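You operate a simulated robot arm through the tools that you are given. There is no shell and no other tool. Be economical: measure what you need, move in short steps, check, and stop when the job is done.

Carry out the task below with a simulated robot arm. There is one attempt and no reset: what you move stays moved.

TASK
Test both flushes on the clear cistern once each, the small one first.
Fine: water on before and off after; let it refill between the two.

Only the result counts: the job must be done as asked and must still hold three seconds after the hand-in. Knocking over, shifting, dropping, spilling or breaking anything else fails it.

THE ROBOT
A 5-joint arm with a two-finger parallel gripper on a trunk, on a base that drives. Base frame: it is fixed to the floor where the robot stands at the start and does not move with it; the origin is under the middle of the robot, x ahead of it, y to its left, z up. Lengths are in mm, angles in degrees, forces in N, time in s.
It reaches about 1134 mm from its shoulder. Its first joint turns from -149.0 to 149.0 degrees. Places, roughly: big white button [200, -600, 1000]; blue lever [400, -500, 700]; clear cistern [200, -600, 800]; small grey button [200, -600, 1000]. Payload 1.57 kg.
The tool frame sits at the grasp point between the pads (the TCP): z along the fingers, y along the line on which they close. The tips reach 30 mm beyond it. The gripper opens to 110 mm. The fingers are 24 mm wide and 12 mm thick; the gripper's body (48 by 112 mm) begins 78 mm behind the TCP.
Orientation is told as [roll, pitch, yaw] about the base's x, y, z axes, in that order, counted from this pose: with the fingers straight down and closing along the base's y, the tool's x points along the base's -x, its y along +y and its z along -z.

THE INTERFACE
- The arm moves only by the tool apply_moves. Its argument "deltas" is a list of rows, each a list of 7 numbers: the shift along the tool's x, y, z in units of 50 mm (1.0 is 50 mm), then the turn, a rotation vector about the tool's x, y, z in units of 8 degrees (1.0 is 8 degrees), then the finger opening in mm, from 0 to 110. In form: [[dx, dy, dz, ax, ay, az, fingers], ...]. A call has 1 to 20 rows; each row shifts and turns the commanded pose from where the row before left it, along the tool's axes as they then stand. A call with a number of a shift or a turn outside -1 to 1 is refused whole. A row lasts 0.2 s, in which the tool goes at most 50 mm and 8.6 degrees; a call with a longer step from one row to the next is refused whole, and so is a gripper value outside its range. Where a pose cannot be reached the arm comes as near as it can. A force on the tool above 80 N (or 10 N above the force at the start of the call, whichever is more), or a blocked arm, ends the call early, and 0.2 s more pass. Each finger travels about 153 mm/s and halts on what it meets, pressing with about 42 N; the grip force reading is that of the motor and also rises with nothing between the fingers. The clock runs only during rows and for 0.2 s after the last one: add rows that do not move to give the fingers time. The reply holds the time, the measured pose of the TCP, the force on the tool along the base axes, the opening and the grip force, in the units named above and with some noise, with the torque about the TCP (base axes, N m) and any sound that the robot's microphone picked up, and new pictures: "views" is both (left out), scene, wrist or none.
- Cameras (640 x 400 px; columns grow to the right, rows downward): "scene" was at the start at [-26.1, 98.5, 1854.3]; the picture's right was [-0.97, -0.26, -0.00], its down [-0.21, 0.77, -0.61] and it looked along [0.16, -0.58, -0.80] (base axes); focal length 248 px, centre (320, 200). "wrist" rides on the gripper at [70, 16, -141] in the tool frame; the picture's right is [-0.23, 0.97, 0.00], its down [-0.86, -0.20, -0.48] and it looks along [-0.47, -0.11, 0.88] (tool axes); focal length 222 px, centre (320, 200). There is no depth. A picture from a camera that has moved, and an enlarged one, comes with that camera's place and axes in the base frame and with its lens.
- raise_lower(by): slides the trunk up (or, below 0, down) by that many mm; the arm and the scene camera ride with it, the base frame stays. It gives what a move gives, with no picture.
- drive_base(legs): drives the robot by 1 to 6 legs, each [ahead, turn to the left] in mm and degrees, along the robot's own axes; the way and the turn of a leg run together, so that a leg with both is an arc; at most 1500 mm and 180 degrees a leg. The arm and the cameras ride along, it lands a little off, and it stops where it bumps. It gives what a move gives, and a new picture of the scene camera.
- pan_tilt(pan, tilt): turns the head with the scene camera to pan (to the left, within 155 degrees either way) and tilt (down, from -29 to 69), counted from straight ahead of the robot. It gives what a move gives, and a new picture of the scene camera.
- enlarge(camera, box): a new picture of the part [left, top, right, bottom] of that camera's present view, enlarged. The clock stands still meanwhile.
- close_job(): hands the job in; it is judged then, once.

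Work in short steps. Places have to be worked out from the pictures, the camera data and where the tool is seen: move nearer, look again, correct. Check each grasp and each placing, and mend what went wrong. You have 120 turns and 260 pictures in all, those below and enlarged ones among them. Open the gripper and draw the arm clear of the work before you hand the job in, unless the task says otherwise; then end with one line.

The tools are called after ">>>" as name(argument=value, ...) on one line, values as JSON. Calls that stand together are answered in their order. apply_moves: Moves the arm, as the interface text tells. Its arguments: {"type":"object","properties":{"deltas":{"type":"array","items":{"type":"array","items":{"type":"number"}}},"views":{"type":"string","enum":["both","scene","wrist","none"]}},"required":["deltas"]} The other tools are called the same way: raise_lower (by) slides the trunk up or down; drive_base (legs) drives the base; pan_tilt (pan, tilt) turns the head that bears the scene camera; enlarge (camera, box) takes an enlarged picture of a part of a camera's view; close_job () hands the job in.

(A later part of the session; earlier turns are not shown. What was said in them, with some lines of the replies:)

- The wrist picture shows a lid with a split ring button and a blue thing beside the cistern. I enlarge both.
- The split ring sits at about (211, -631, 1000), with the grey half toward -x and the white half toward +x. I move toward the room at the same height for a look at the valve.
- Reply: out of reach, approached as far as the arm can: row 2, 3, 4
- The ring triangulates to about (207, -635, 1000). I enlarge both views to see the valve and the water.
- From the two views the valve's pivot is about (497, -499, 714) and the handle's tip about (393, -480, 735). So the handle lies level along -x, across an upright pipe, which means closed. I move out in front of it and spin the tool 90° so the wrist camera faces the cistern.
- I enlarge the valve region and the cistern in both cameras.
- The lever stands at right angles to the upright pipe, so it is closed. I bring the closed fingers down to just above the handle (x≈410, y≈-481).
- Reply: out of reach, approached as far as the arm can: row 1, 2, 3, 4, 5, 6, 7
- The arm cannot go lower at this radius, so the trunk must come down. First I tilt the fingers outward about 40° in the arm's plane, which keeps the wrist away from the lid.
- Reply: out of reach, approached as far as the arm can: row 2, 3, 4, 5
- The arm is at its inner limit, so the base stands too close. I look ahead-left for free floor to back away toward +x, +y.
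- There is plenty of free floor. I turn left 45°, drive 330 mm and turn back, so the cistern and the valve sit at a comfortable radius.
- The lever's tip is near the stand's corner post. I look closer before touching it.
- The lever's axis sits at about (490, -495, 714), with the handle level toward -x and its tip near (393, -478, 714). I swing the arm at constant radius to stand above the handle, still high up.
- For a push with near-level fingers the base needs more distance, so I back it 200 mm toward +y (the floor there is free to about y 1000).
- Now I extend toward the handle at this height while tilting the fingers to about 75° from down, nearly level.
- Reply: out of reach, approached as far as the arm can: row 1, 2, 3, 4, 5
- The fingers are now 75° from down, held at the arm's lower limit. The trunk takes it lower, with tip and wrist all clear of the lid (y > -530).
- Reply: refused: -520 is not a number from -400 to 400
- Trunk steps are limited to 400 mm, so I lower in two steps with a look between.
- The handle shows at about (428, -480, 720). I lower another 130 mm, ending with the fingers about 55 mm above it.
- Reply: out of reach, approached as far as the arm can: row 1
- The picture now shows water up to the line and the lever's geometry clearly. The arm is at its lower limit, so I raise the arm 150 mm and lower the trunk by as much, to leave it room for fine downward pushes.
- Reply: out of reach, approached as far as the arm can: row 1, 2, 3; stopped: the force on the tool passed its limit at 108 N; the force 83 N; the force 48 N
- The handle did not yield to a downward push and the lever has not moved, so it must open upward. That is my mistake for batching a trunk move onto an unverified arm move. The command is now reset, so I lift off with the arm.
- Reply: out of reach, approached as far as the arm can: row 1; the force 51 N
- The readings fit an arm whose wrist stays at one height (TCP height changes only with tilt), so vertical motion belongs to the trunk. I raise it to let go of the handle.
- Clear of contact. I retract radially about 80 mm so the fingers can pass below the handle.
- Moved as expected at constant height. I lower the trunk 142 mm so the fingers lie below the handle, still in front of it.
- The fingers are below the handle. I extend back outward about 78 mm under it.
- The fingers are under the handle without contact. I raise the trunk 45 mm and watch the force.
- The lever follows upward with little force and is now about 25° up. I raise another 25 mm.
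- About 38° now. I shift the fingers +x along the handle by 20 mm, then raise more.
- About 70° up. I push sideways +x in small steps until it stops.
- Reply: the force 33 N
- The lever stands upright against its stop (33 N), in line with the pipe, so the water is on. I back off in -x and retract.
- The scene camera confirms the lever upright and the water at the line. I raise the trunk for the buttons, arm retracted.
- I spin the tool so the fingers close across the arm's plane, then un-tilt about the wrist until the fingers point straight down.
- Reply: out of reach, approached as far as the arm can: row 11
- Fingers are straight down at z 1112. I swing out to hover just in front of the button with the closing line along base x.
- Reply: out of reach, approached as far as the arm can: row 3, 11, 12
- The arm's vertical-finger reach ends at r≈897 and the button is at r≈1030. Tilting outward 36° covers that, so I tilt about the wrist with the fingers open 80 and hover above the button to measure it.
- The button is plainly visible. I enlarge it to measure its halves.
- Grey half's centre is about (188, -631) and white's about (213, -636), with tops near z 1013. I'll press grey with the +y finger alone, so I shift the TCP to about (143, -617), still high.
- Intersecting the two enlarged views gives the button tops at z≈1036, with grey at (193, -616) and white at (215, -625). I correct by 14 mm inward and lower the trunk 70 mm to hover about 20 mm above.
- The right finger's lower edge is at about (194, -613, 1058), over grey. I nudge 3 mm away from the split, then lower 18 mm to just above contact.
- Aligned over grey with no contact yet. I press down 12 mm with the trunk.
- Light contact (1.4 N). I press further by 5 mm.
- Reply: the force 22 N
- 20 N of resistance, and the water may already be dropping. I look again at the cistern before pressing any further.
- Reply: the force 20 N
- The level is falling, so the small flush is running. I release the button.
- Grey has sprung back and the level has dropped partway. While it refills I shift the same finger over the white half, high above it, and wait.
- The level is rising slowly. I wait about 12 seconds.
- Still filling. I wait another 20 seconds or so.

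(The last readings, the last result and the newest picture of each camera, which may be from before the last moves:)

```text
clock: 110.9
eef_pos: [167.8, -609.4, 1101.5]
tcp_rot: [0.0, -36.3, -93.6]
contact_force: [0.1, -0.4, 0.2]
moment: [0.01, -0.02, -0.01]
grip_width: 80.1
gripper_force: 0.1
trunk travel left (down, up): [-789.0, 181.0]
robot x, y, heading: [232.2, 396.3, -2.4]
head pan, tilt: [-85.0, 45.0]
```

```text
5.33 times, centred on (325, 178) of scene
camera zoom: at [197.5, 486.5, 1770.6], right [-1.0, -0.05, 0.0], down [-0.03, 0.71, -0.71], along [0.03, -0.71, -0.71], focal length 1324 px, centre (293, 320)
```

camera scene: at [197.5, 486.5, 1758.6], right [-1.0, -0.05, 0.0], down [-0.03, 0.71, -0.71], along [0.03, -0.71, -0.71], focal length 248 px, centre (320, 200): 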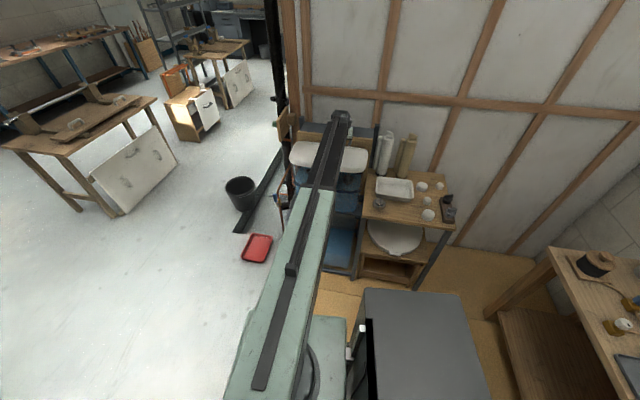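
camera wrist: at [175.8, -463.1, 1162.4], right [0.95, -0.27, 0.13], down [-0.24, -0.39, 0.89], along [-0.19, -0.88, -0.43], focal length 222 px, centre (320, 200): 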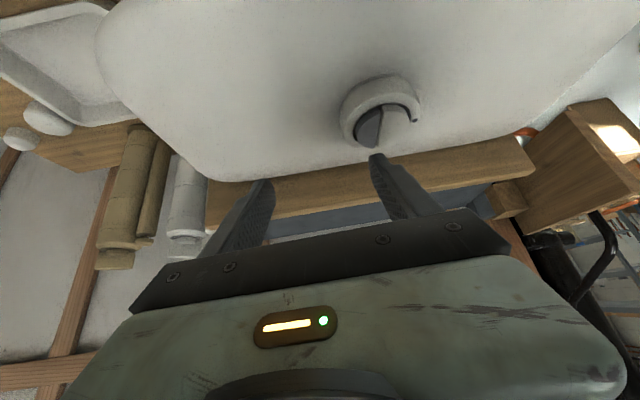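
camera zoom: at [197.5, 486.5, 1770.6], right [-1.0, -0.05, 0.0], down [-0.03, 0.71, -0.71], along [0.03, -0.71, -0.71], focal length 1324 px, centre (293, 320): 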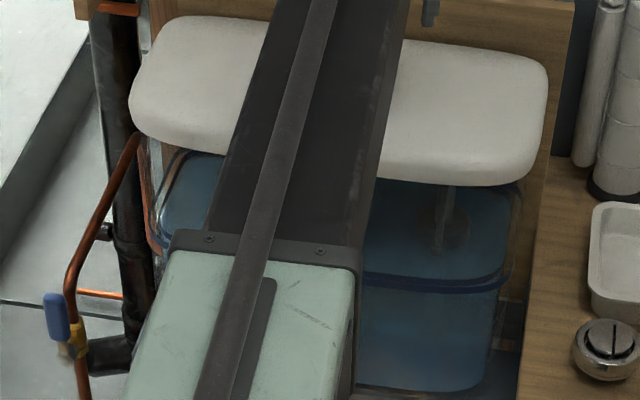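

Nearly at the line. I wait 8 s more and compare.

>>> apply_moves(deltas=[[0, 0, 0, 0, 0, 0, 80], [0, 0, 0, 0, 0, 0, 80], [0, 0, 0, 0, 0, 0, 80], [0, 0, 0, 0, 0, 0, 80], [0, 0, 0, 0, 0, 0, 80], [0, 0, 0, 0, 0, 0, 80], [0, 0, 0, 0, 0, 0, 80], [0, 0, 0, 0, 0, 0, 80], [0, 0, 0, 0, 0, 0, 80], [0, 0, 0, 0, 0, 0, 80], [0, 0, 0, 0, 0, 0, 80], [0, 0, 0, 0, 0, 0, 80], [0, 0, 0, 0, 0, 0, 80], [0, 0, 0, 0, 0, 0, 80], [0, 0, 0, 0, 0, 0, 80], [0, 0, 0, 0, 0, 0, 80], [0, 0, 0, 0, 0, 0, 80], [0, 0, 0, 0, 0, 0, 80], [0, 0, 0, 0, 0, 0, 80], [0, 0, 0, 0, 0, 0, 80]], views="none")

>>> apply_moves(deltas=[[0, 0, 0, 0, 0, 0, 80], [0, 0, 0, 0, 0, 0, 80], [0, 0, 0, 0, 0, 0, 80], [0, 0, 0, 0, 0, 0, 80], [0, 0, 0, 0, 0, 0, 80], [0, 0, 0, 0, 0, 0, 80], [0, 0, 0, 0, 0, 0, 80], [0, 0, 0, 0, 0, 0, 80], [0, 0, 0, 0, 0, 0, 80], [0, 0, 0, 0, 0, 0, 80], [0, 0, 0, 0, 0, 0, 80], [0, 0, 0, 0, 0, 0, 80], [0, 0, 0, 0, 0, 0, 80], [0, 0, 0, 0, 0, 0, 80], [0, 0, 0, 0, 0, 0, 80], [0, 0, 0, 0, 0, 0, 80], [0, 0, 0, 0, 0, 0, 80], [0, 0, 0, 0, 0, 0, 80], [0, 0, 0, 0, 0, 0, 80], [0, 0, 0, 0, 0, 0, 80]], views="none")

>>> enlarge(camera="scene", box=[280, 140, 370, 215])

```text
clock: 115.1
eef_pos: [168.3, -609.2, 1100.9]
tcp_rot: [0.0, -36.3, -93.7]
contact_force: [0.2, -0.6, -0.2]
moment: [-0.01, 0.01, -0.03]
grip_width: 80.1
gripper_force: 0.0
trunk travel left (down, up): [-789.0, 181.0]
robot x, y, heading: [232.1, 391.9, -2.1]
head pan, tilt: [-85.0, 45.0]
```

```text
clock: 119.3
eef_pos: [167.1, -609.7, 1102.1]
tcp_rot: [0.0, -36.2, -93.7]
contact_force: [-0.7, -0.4, -0.1]
moment: [-0.03, -0.01, -0.01]
grip_width: 79.9
gripper_force: 0.1
trunk travel left (down, up): [-789.0, 181.0]
robot x, y, heading: [232.9, 396.7, -2.2]
head pan, tilt: [-85.0, 45.0]
```

```text
5.33 times, centred on (325, 178) of scene
camera zoom: at [197.5, 486.5, 1770.6], right [-1.0, -0.05, 0.0], down [-0.03, 0.71, -0.71], along [0.03, -0.71, -0.71], focal length 1324 px, centre (293, 320)
```

zoom: 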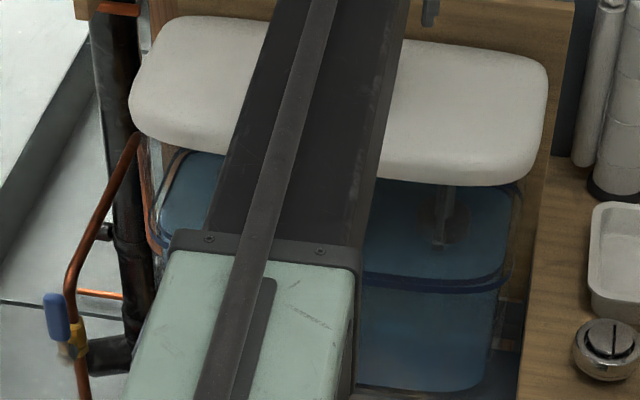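

The level has settled at the line. The finger should land at about (216, -622), and the white half spans x 203–227. I lower to just above it.

>>> raise_lower(by=-29)

>>> apply_moves(deltas=[[0, 0, 0, 0, 0, 0, 80], [0, 0, 0, 0, 0, 0, 80], [0, 0, 0, 0, 0, 0, 80], [0, 0, 0, 0, 0, 0, 80], [0, 0, 0, 0, 0, 0, 80], [0, 0, 0, 0, 0, 0, 80], [0, 0, 0, 0, 0, 0, 80], [0, 0, 0, 0, 0, 0, 80], [0, 0, 0, 0, 0, 0, 80], [0, 0, 0, 0, 0, 0, 80], [0, 0, 0, 0, 0, 0, 80], [0, 0, 0, 0, 0, 0, 80], [0, 0, 0, 0, 0, 0, 80], [0, 0, 0, 0, 0, 0, 80], [0, 0, 0, 0, 0, 0, 80], [0, 0, 0, 0, 0, 0, 80], [0, 0, 0, 0, 0, 0, 80], [0, 0, 0, 0, 0, 0, 80], [0, 0, 0, 0, 0, 0, 80], [0, 0, 0, 0, 0, 0, 80]], views="none")

>>> enlarge(camera="wrist", box=[300, 60, 460, 220])

>>> enlarge(camera="scene", box=[280, 140, 370, 215])

```text
clock: 120.0
eef_pos: [167.5, -609.5, 1073.1]
tcp_rot: [0.0, -36.3, -93.6]
contact_force: [-0.4, 0.8, 0.3]
moment: [0.0, -0.01, -0.01]
grip_width: 79.8
gripper_force: 0.1
trunk travel left (down, up): [-760.0, 210.0]
robot x, y, heading: [232.4, 396.2, -2.2]
head pan, tilt: [-85.0, 45.0]
```

```text
clock: 124.2
eef_pos: [167.8, -610.2, 1073.5]
tcp_rot: [0.0, -36.4, -93.7]
contact_force: [-0.4, -0.5, -0.1]
moment: [0.0, 0.01, -0.03]
grip_width: 80.0
gripper_force: 0.1
trunk travel left (down, up): [-760.0, 210.0]
robot x, y, heading: [230.3, 396.2, -2.2]
head pan, tilt: [-85.0, 45.0]
```

```text
2.50 times, centred on (380, 140) of wrist
camera zoom: at [193.9, -470.5, 1145.4], right [0.96, -0.25, 0.13], down [-0.23, -0.39, 0.89], along [-0.17, -0.89, -0.43], focal length 555 px, centre (170, 350)
```

zoom: 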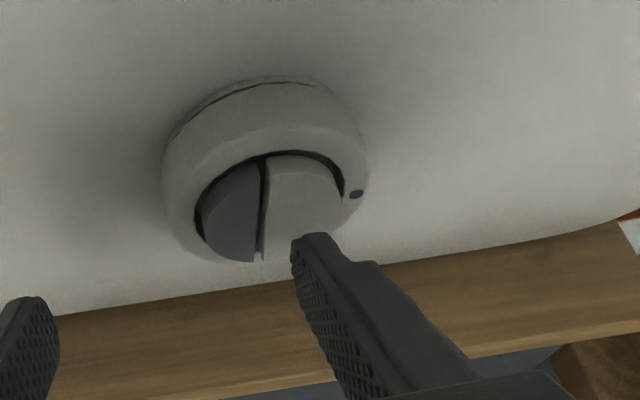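

```text
5.33 times, centred on (325, 178) of scene
camera zoom: at [197.5, 486.5, 1741.6], right [-1.0, -0.05, 0.0], down [-0.03, 0.71, -0.71], along [0.03, -0.71, -0.71], focal length 1324 px, centre (293, 320)
```

zoom: 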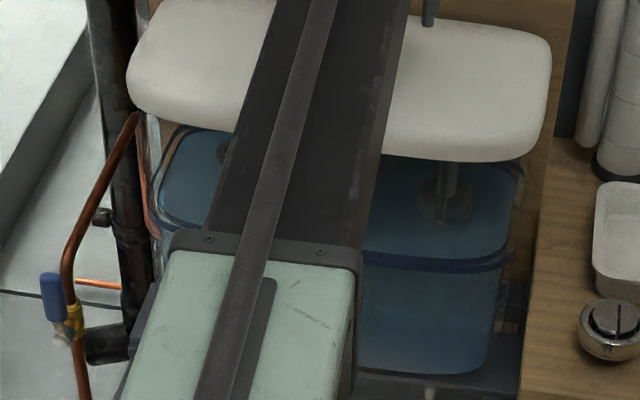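

Full. I shift 3 mm toward the white half's middle and press.

>>> apply_moves(deltas=[[0, -0.05, 0, 0, 0, 0, 80], [0, 0, 0, 0, 0, 0, 80]], views="none")

>>> raise_lower(by=-12)

>>> enlarge(camera="wrist", box=[300, 60, 460, 220])

```text
clock: 124.8
eef_pos: [164.9, -608.6, 1072.6]
tcp_rot: [0.0, -36.4, -93.7]
contact_force: [-0.4, -0.4, -0.3]
moment: [0.03, -0.01, -0.05]
grip_width: 80.0
gripper_force: 0.0
trunk travel left (down, up): [-760.0, 210.0]
robot x, y, heading: [233.6, 398.2, -2.2]
head pan, tilt: [-85.0, 45.0]
```

```text
clock: 125.5
eef_pos: [164.3, -608.7, 1061.7]
tcp_rot: [0.0, -36.4, -93.7]
contact_force: [-0.1, -1.2, 2.3]
moment: [-0.03, -0.08, -0.04]
grip_width: 80.2
gripper_force: 0.0
trunk travel left (down, up): [-748.0, 222.0]
robot x, y, heading: [230.8, 394.5, -2.4]
head pan, tilt: [-85.0, 45.0]
```

```text
2.50 times, centred on (380, 140) of wrist
camera zoom: at [191.7, -470.1, 1133.4], right [0.96, -0.25, 0.14], down [-0.23, -0.39, 0.89], along [-0.17, -0.89, -0.43], focal length 555 px, centre (170, 350)
```

zoom: 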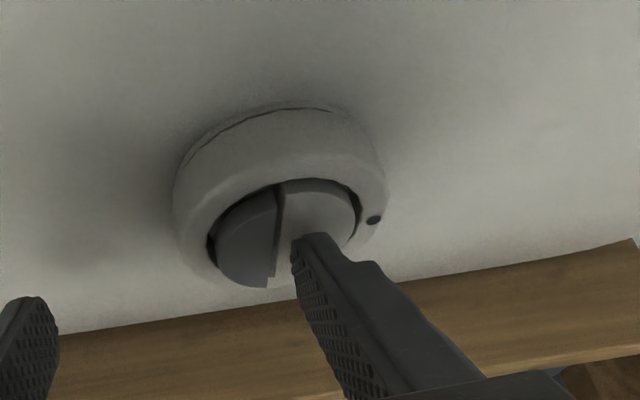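

Contact is on white only. I press 5 mm further.

>>> raise_lower(by=-5)

>>> apply_moves(deltas=[[0, 0, 0, 0, 0, 0, 80]], views="none")

>>> enlarge(camera="scene", box=[280, 140, 370, 215])

>>> enlarge(camera="wrist", box=[300, 60, 460, 220])

```text
clock: 126.0
eef_pos: [166.1, -608.4, 1056.2]
tcp_rot: [0.1, -36.5, -93.7]
contact_force: [-0.2, -2.8, 9.0]
moment: [-0.14, -0.34, -0.15]
grip_width: 79.9
gripper_force: 0.1
trunk travel left (down, up): [-743.0, 227.0]
robot x, y, heading: [231.5, 390.1, -2.5]
head pan, tilt: [-85.0, 45.0]
```

```text
clock: 126.4
eef_pos: [166.6, -609.0, 1056.7]
tcp_rot: [0.0, -36.3, -93.7]
contact_force: [0.2, -3.5, 10.7]
moment: [-0.2, -0.43, -0.16]
grip_width: 80.1
gripper_force: 0.1
trunk travel left (down, up): [-743.0, 227.0]
robot x, y, heading: [234.1, 399.1, -2.3]
head pan, tilt: [-85.0, 45.0]
```

```text
5.33 times, centred on (325, 178) of scene
camera zoom: at [197.5, 487.5, 1724.6], right [-1.0, -0.05, 0.0], down [-0.03, 0.71, -0.71], along [0.03, -0.71, -0.71], focal length 1324 px, centre (293, 320)
```

zoom: 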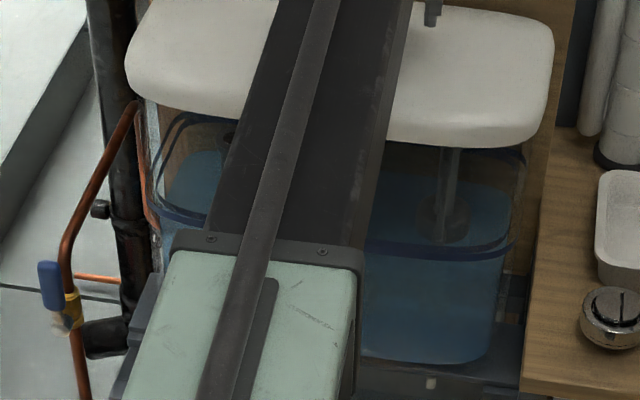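

```text
2.50 times, centred on (380, 140) of wrist
camera zoom: at [191.7, -469.6, 1129.0], right [0.96, -0.25, 0.14], down [-0.23, -0.39, 0.89], along [-0.17, -0.89, -0.43], focal length 555 px, centre (170, 350)
```

zoom: 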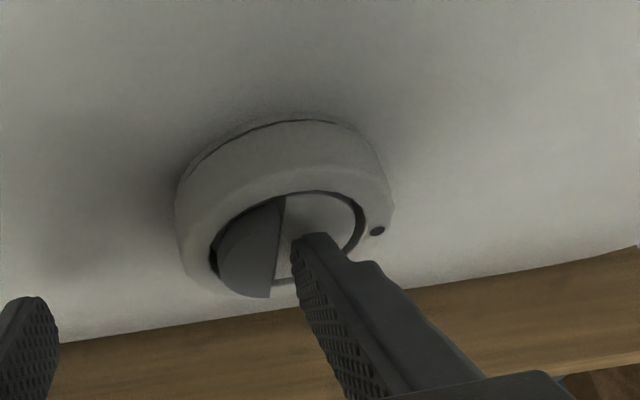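

White has gone down, grey hasn't moved, and the level is falling. I release.

>>> raise_lower(by=60)

>>> apply_moves(deltas=[[0, 0, 0, 0, 0, 0, 80], [0, 0, 0, 0, 0, 0, 80], [0, 0, 0, 0, 0, 0, 80], [0, 0, 0, 0, 0, 0, 80]], views="none")

>>> enlarge(camera="scene", box=[280, 140, 370, 215])

>>> enlarge(camera="wrist", box=[280, 40, 440, 200])

```text
clock: 127.4
eef_pos: [164.8, -609.5, 1115.7]
tcp_rot: [0.1, -36.3, -93.7]
contact_force: [0.1, -0.2, 0.4]
moment: [-0.01, -0.01, 0.0]
grip_width: 80.1
gripper_force: 0.0
trunk travel left (down, up): [-803.0, 167.0]
robot x, y, heading: [232.0, 397.8, -2.2]
head pan, tilt: [-85.0, 45.0]
```

```text
clock: 128.4
eef_pos: [165.8, -609.3, 1116.3]
tcp_rot: [0.0, -36.3, -93.7]
contact_force: [-1.1, -0.4, -0.4]
moment: [0.02, 0.03, 0.0]
grip_width: 80.2
gripper_force: 0.1
trunk travel left (down, up): [-803.0, 167.0]
robot x, y, heading: [233.2, 396.5, -2.6]
head pan, tilt: [-85.0, 45.0]
```

```text
5.33 times, centred on (325, 178) of scene
camera zoom: at [197.5, 486.5, 1784.6], right [-1.0, -0.05, 0.0], down [-0.03, 0.71, -0.71], along [0.03, -0.71, -0.71], focal length 1324 px, centre (293, 320)
```

zoom: 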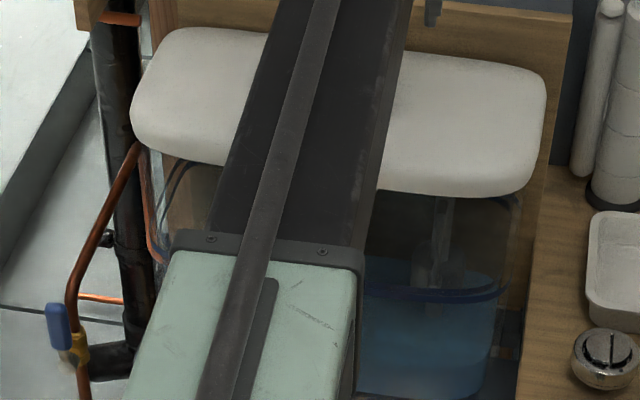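

```text
2.50 times, centred on (360, 120) of wrist
camera zoom: at [191.7, -470.1, 1188.4], right [0.96, -0.25, 0.14], down [-0.23, -0.39, 0.89], along [-0.17, -0.89, -0.43], focal length 555 px, centre (220, 400)
```

zoom: 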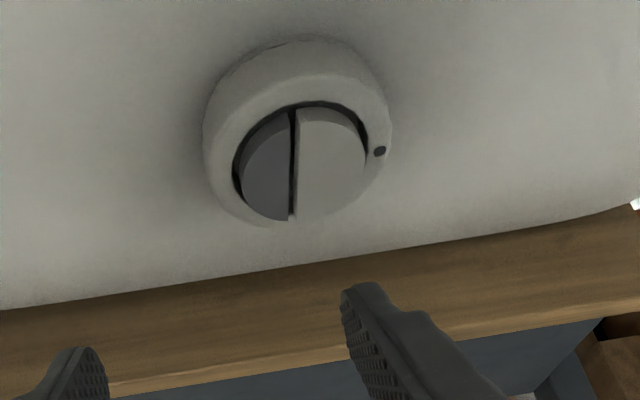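

The full flush ran and both buttons are back up. I raise clear, then un-tilt, close the fingers, retract and swing toward the valve side while it refills.

>>> raise_lower(by=70)

>>> apply_moves(deltas=[[0.668, 0, -0.047, 0, 1, 0, 60], [0.668, 0, -0.047, 0, 1, 0, 30], [0.668, 0, -0.047, 0, 1, 0, 0], [0.668, 0, -0.047, 0, 1, 0, 0], [0.36, 0, -0.013, 0, 0.54, 0, 0], [0.88, 0, 0, 0, 0, 0, 0], [0.88, 0, 0, 0, 0, 0, 0], [0.88, 0, 0, 0, 0, 0, 0], [0.88, 0, 0, 0, 0, 0, 0], [0.88, 0, 0, 0, 0, 0, 0], [0.88, 0, 0, 0, 0, 0, 0], [0.037, 0.946, 0, 0, 0, -0.565, 0], [0.037, 0.946, 0, 0, 0, -0.565, 0], [0.037, 0.946, 0, 0, 0, -0.565, 0], [0.037, 0.946, 0, 0, 0, -0.565, 0], [0.037, 0.946, 0, 0, 0, -0.565, 0], [0, 0, 0, 0, 0, 0, 0]], views="scene")

>>> enlarge(camera="scene", box=[270, 130, 390, 230])

```text
clock: 129.5
eef_pos: [165.0, -610.0, 1186.8]
tcp_rot: [0.0, -36.3, -93.7]
contact_force: [0.6, 0.0, 0.3]
moment: [0.02, 0.01, 0.01]
grip_width: 80.0
gripper_force: 0.0
trunk travel left (down, up): [-873.0, 97.0]
robot x, y, heading: [228.4, 395.7, -2.3]
head pan, tilt: [-85.0, 45.0]
```

```text
clock: 133.1
eef_pos: [421.8, -173.6, 1140.6]
tcp_rot: [0.0, -0.2, -71.2]
contact_force: [0.8, 1.1, 0.1]
moment: [-0.01, 0.04, 0.02]
grip_width: 0.1
gripper_force: 21.1
out of reach, approached as far as the arm can: row 15
trunk travel left (down, up): [-873.0, 97.0]
robot x, y, heading: [235.1, 395.8, -2.4]
head pan, tilt: [-85.0, 45.0]
camera scene: at [197.7, 486.6, 1854.6], right [-1.0, -0.05, 0.0], down [-0.03, 0.71, -0.71], along [0.03, -0.71, -0.71], focal length 248 px, centre (320, 200)
```

scene: 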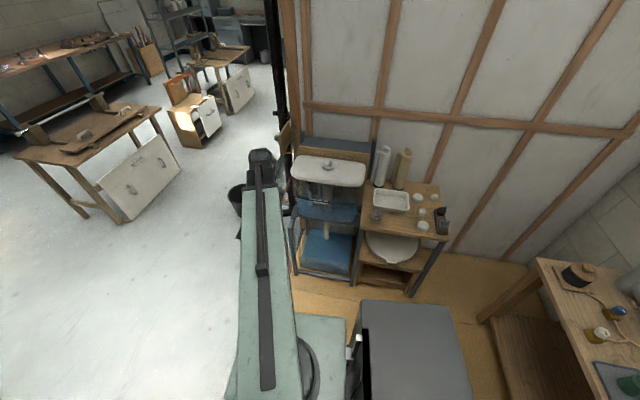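

```text
4.00 times, centred on (330, 180) of scene
camera zoom: at [197.7, 486.6, 1854.6], right [-1.0, -0.05, 0.0], down [-0.03, 0.71, -0.71], along [0.03, -0.71, -0.71], focal length 993 px, centre (280, 280)
```

zoom: 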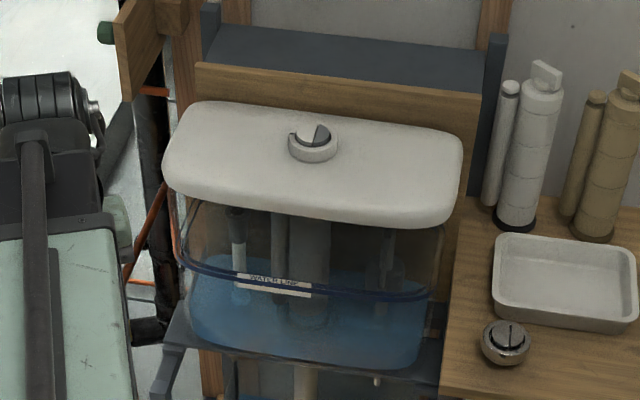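

The view is good and it is refilling. Now I tilt the fingers out to about 77° for the lever.

>>> apply_moves(deltas=[[-0.668, 0, -0.047, 0, -1, 0, 0], [-0.668, 0, -0.047, 0, -1, 0, 0], [-0.668, 0, -0.047, 0, -1, 0, 0], [-0.668, 0, -0.047, 0, -1, 0, 0], [-0.668, 0, -0.047, 0, -1, 0, 0], [-0.668, 0, -0.047, 0, -1, 0, 0], [-0.668, 0, -0.047, 0, -1, 0, 0], [-0.668, 0, -0.047, 0, -1, 0, 0], [-0.668, 0, -0.047, 0, -1, 0, 0], [-0.4, 0, -0.02, 0, -0.6, 0, 0], [0, 0, 0, 0, 0, 0, 0]], views="none")

>>> raise_lower(by=-400)

```text
clock: 135.5
eef_pos: [500.3, -395.5, 1323.8]
tcp_rot: [-0.1, -77.0, -71.0]
contact_force: [1.3, -0.4, -0.7]
moment: [-0.04, -0.02, -0.01]
grip_width: 0.0
gripper_force: 21.6
out of reach, approached as far as the arm can: row 5
trunk travel left (down, up): [-873.0, 97.0]
robot x, y, heading: [231.7, 394.6, -2.1]
head pan, tilt: [-85.0, 45.0]
```

```text
clock: 139.3
eef_pos: [499.6, -393.6, 922.9]
tcp_rot: [-0.1, -76.9, -71.0]
contact_force: [-0.2, 0.2, -0.3]
moment: [0.03, -0.01, 0.0]
grip_width: 0.0
gripper_force: 21.2
trunk travel left (down, up): [-473.0, 497.0]
robot x, y, heading: [234.5, 395.0, -2.2]
head pan, tilt: [-85.0, 45.0]
```

Clear so far. I lower another 150 mm in front of the lever and look.

>>> raise_lower(by=-150)

>>> apply_moves(deltas=[[0, 0.2, 0, 0, 0, 0, 0], [0, 0, 0, 0, 0, 0, 0]], views="both")

>>> enlarge(camera="scene", box=[240, 30, 400, 150])

```text
clock: 141.1
eef_pos: [499.9, -394.2, 772.9]
tcp_rot: [-0.1, -76.9, -71.0]
contact_force: [-0.6, 0.6, -0.4]
moment: [0.0, -0.01, -0.01]
grip_width: 0.0
gripper_force: 21.6
trunk travel left (down, up): [-323.0, 647.0]
robot x, y, heading: [231.6, 394.8, -2.5]
head pan, tilt: [-85.0, 45.0]
```

```text
clock: 141.7
eef_pos: [509.0, -392.0, 774.0]
tcp_rot: [0.0, -76.8, -71.1]
contact_force: [-0.4, 1.0, -0.4]
moment: [0.0, 0.01, -0.01]
grip_width: 0.0
gripper_force: 21.3
trunk travel left (down, up): [-323.0, 647.0]
robot x, y, heading: [233.2, 393.2, -2.0]
head pan, tilt: [-85.0, 45.0]
camera scene: at [197.7, 486.6, 1304.6], right [-1.0, -0.05, 0.0], down [-0.03, 0.71, -0.71], along [0.03, -0.71, -0.71], focal length 248 px, centre (320, 200)
camera wrist: at [476.5, -240.7, 737.8], right [0.94, 0.27, 0.22], down [-0.28, 0.19, 0.94], along [0.21, -0.94, 0.25], focal length 222 px, centre (320, 200)
```

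scene: 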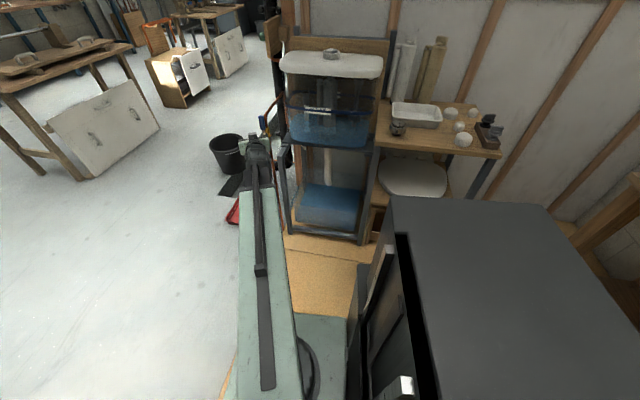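
wrist: 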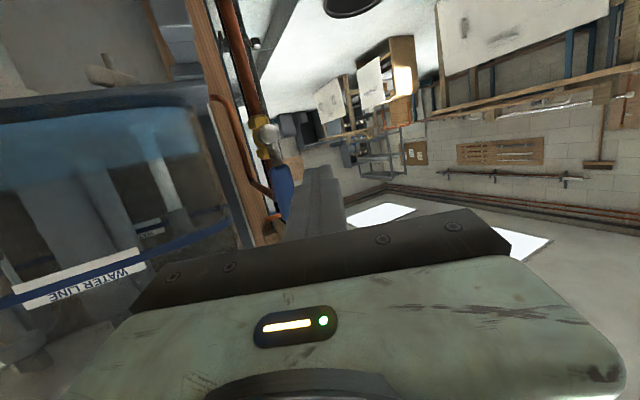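

```text
3.33 times, centred on (320, 90) of scene
camera zoom: at [197.7, 486.6, 1304.6], right [-1.0, -0.05, 0.0], down [-0.03, 0.71, -0.71], along [0.03, -0.71, -0.71], focal length 828 px, centre (320, 567)
```

zoom: 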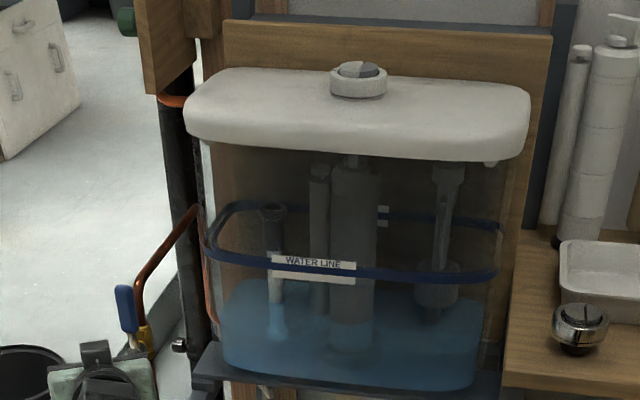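

The fingers stand on the +x side of the upright lever, and all is clear. I extend beside the handle, then sweep -x at constant height to bring the lever down.

>>> apply_moves(deltas=[[-0.169, 0, 0.73, 0, 0, 0, 0], [-0.169, 0, 0.73, 0, 0, 0, 0], [0, 0, 0, 0, 0, 0, 0], [0.026, -0.438, -0.113, 0.17, 0, 0.039, 0], [0.026, -0.438, -0.113, 0.17, 0, 0.039, 0], [0.026, -0.438, -0.113, 0.17, 0, 0.039, 0], [0.026, -0.438, -0.113, 0.17, 0, 0.039, 0], [0.026, -0.438, -0.113, 0.17, 0, 0.039, 0], [0, 0, 0, 0, 0, 0, 0]], views="both")

```text
clock: 143.7
eef_pos: [418.4, -466.3, 773.7]
tcp_rot: [-0.3, -76.8, -77.8]
contact_force: [-0.1, 0.0, 0.0]
moment: [0.03, 0.0, 0.03]
grip_width: 0.0
gripper_force: 21.2
trunk travel left (down, up): [-323.0, 647.0]
robot x, y, heading: [236.5, 393.6, -2.7]
head pan, tilt: [-85.0, 45.0]
camera scene: at [197.7, 486.6, 1304.6], right [-1.0, -0.05, 0.0], down [-0.03, 0.71, -0.71], along [0.03, -0.71, -0.71], focal length 248 px, centre (320, 200)
camera wrist: at [404.7, -311.4, 737.7], right [0.96, 0.15, 0.22], down [-0.25, 0.22, 0.94], along [0.09, -0.96, 0.25], focal length 222 px, centre (320, 200)
```

scene: 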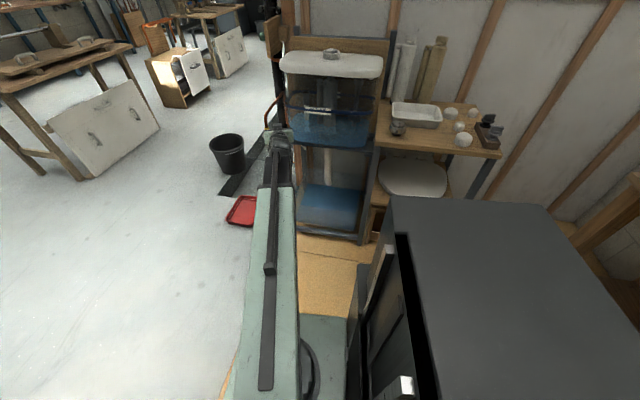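
wrist: 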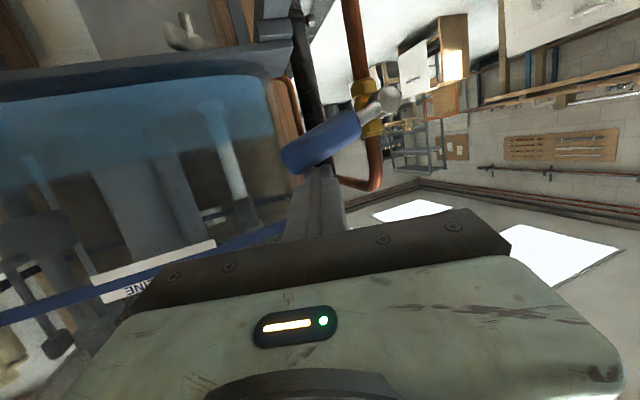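

The lever is down to about 30°. I press it down with the trunk by 36 mm to its stop.

>>> raise_lower(by=-36)

>>> apply_moves(deltas=[[0, 0, 0, 0, 0, 0, 0]], views="wrist")

```text
clock: 144.4
eef_pos: [419.1, -465.8, 747.1]
tcp_rot: [-0.3, -78.3, -78.1]
contact_force: [12.7, -29.5, 70.1]
moment: [-2.23, -0.87, 0.72]
grip_width: 0.0
gripper_force: 21.7
trunk travel left (down, up): [-287.0, 683.0]
robot x, y, heading: [230.5, 393.9, -2.6]
head pan, tilt: [-85.0, 45.0]
```

```text
clock: 144.8
eef_pos: [419.7, -465.1, 746.7]
tcp_rot: [-0.6, -78.4, -77.9]
contact_force: [16.9, -34.2, 74.7]
moment: [-2.47, -0.88, 0.28]
grip_width: 0.0
gripper_force: 21.2
trunk travel left (down, up): [-287.0, 683.0]
robot x, y, heading: [230.0, 397.4, -2.4]
head pan, tilt: [-85.0, 45.0]
camera wrist: at [405.3, -311.4, 707.0], right [0.96, 0.15, 0.22], down [-0.25, 0.25, 0.93], along [0.09, -0.96, 0.28], focal length 222 px, centre (320, 200)
```

wrist: 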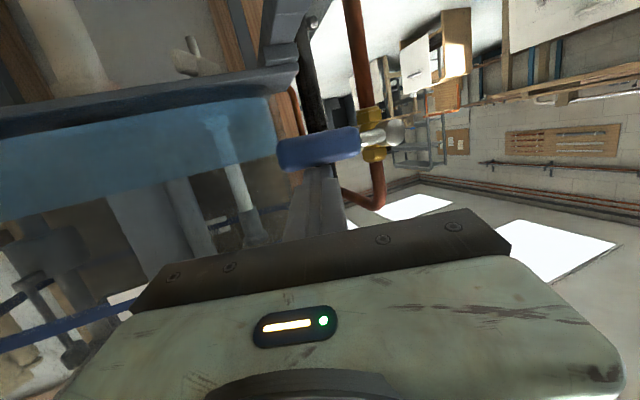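

The lever is level again and hard on its closed stop. I lift off, then retract.

>>> raise_lower(by=60)

>>> apply_moves(deltas=[[0.17, 0, -0.78, 0, 0, 0, 0], [0.17, 0, -0.78, 0, 0, 0, 30], [0.17, 0, -0.78, 0, 0, 0, 60], [0, 0, 0, 0, 0, 0, 60]], views="both")

>>> enlarge(camera="scene", box=[240, 50, 400, 170])

```text
clock: 145.8
eef_pos: [420.2, -464.6, 797.5]
tcp_rot: [-0.2, -76.8, -77.7]
contact_force: [-0.2, -0.1, -0.5]
moment: [0.01, 0.01, 0.0]
grip_width: 0.0
gripper_force: 21.4
trunk travel left (down, up): [-347.0, 623.0]
robot x, y, heading: [233.1, 394.5, -2.4]
head pan, tilt: [-85.0, 45.0]
```

```text
clock: 146.8
eef_pos: [392.7, -353.6, 796.9]
tcp_rot: [-0.1, -76.9, -78.1]
contact_force: [-0.3, 0.1, 0.6]
moment: [0.02, 0.0, -0.02]
grip_width: 59.7
gripper_force: 0.0
out of reach, approached as far as the arm can: row 2, 3
trunk travel left (down, up): [-347.0, 623.0]
robot x, y, heading: [233.1, 399.2, -2.5]
head pan, tilt: [-85.0, 45.0]
camera scene: at [197.7, 486.5, 1328.6], right [-1.0, -0.05, 0.0], down [-0.03, 0.71, -0.71], along [0.03, -0.71, -0.71], focal length 248 px, centre (320, 200)
camera wrist: at [378.1, -199.2, 761.8], right [0.96, 0.15, 0.22], down [-0.25, 0.23, 0.94], along [0.09, -0.96, 0.26], focal length 222 px, centre (320, 200)
```

scene: 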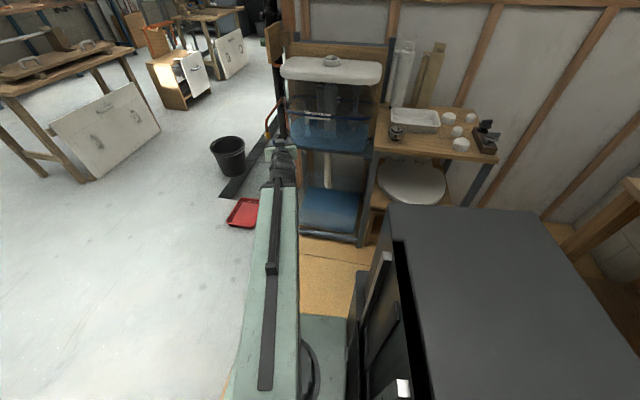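
wrist: 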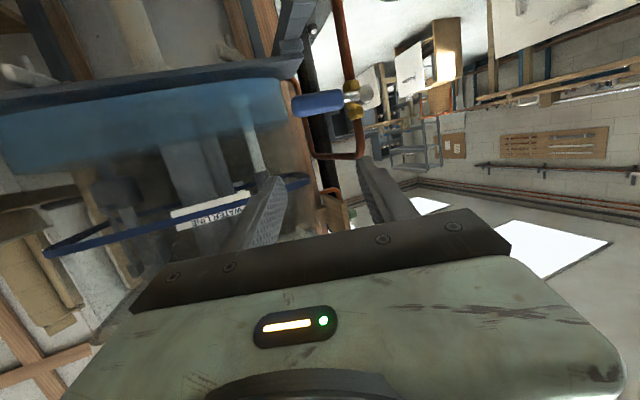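

```text
3.33 times, centred on (320, 110) of scene
camera zoom: at [197.7, 486.5, 1328.6], right [-1.0, -0.05, 0.0], down [-0.03, 0.71, -0.71], along [0.03, -0.71, -0.71], focal length 828 px, centre (320, 500)
```

zoom: 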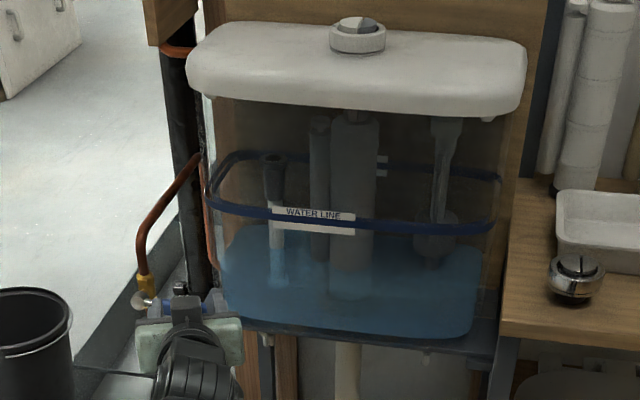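

The lever is level (closed), both buttons are up, nothing else has moved, and the arm is open and clear. I hand in.

>>> close_job()

```text
The job is handed in.
```

I tested both flushes once each, the small grey one first and then the big white one. The water was on before, the cistern refilled to its line between the two, and the supply is off again. It did not refill after the second flush, so the level is below the line. At the start I pushed the lever the wrong way, against its closed stop (about 108 N), before finding that it opens upward; it still turned normally afterwards.
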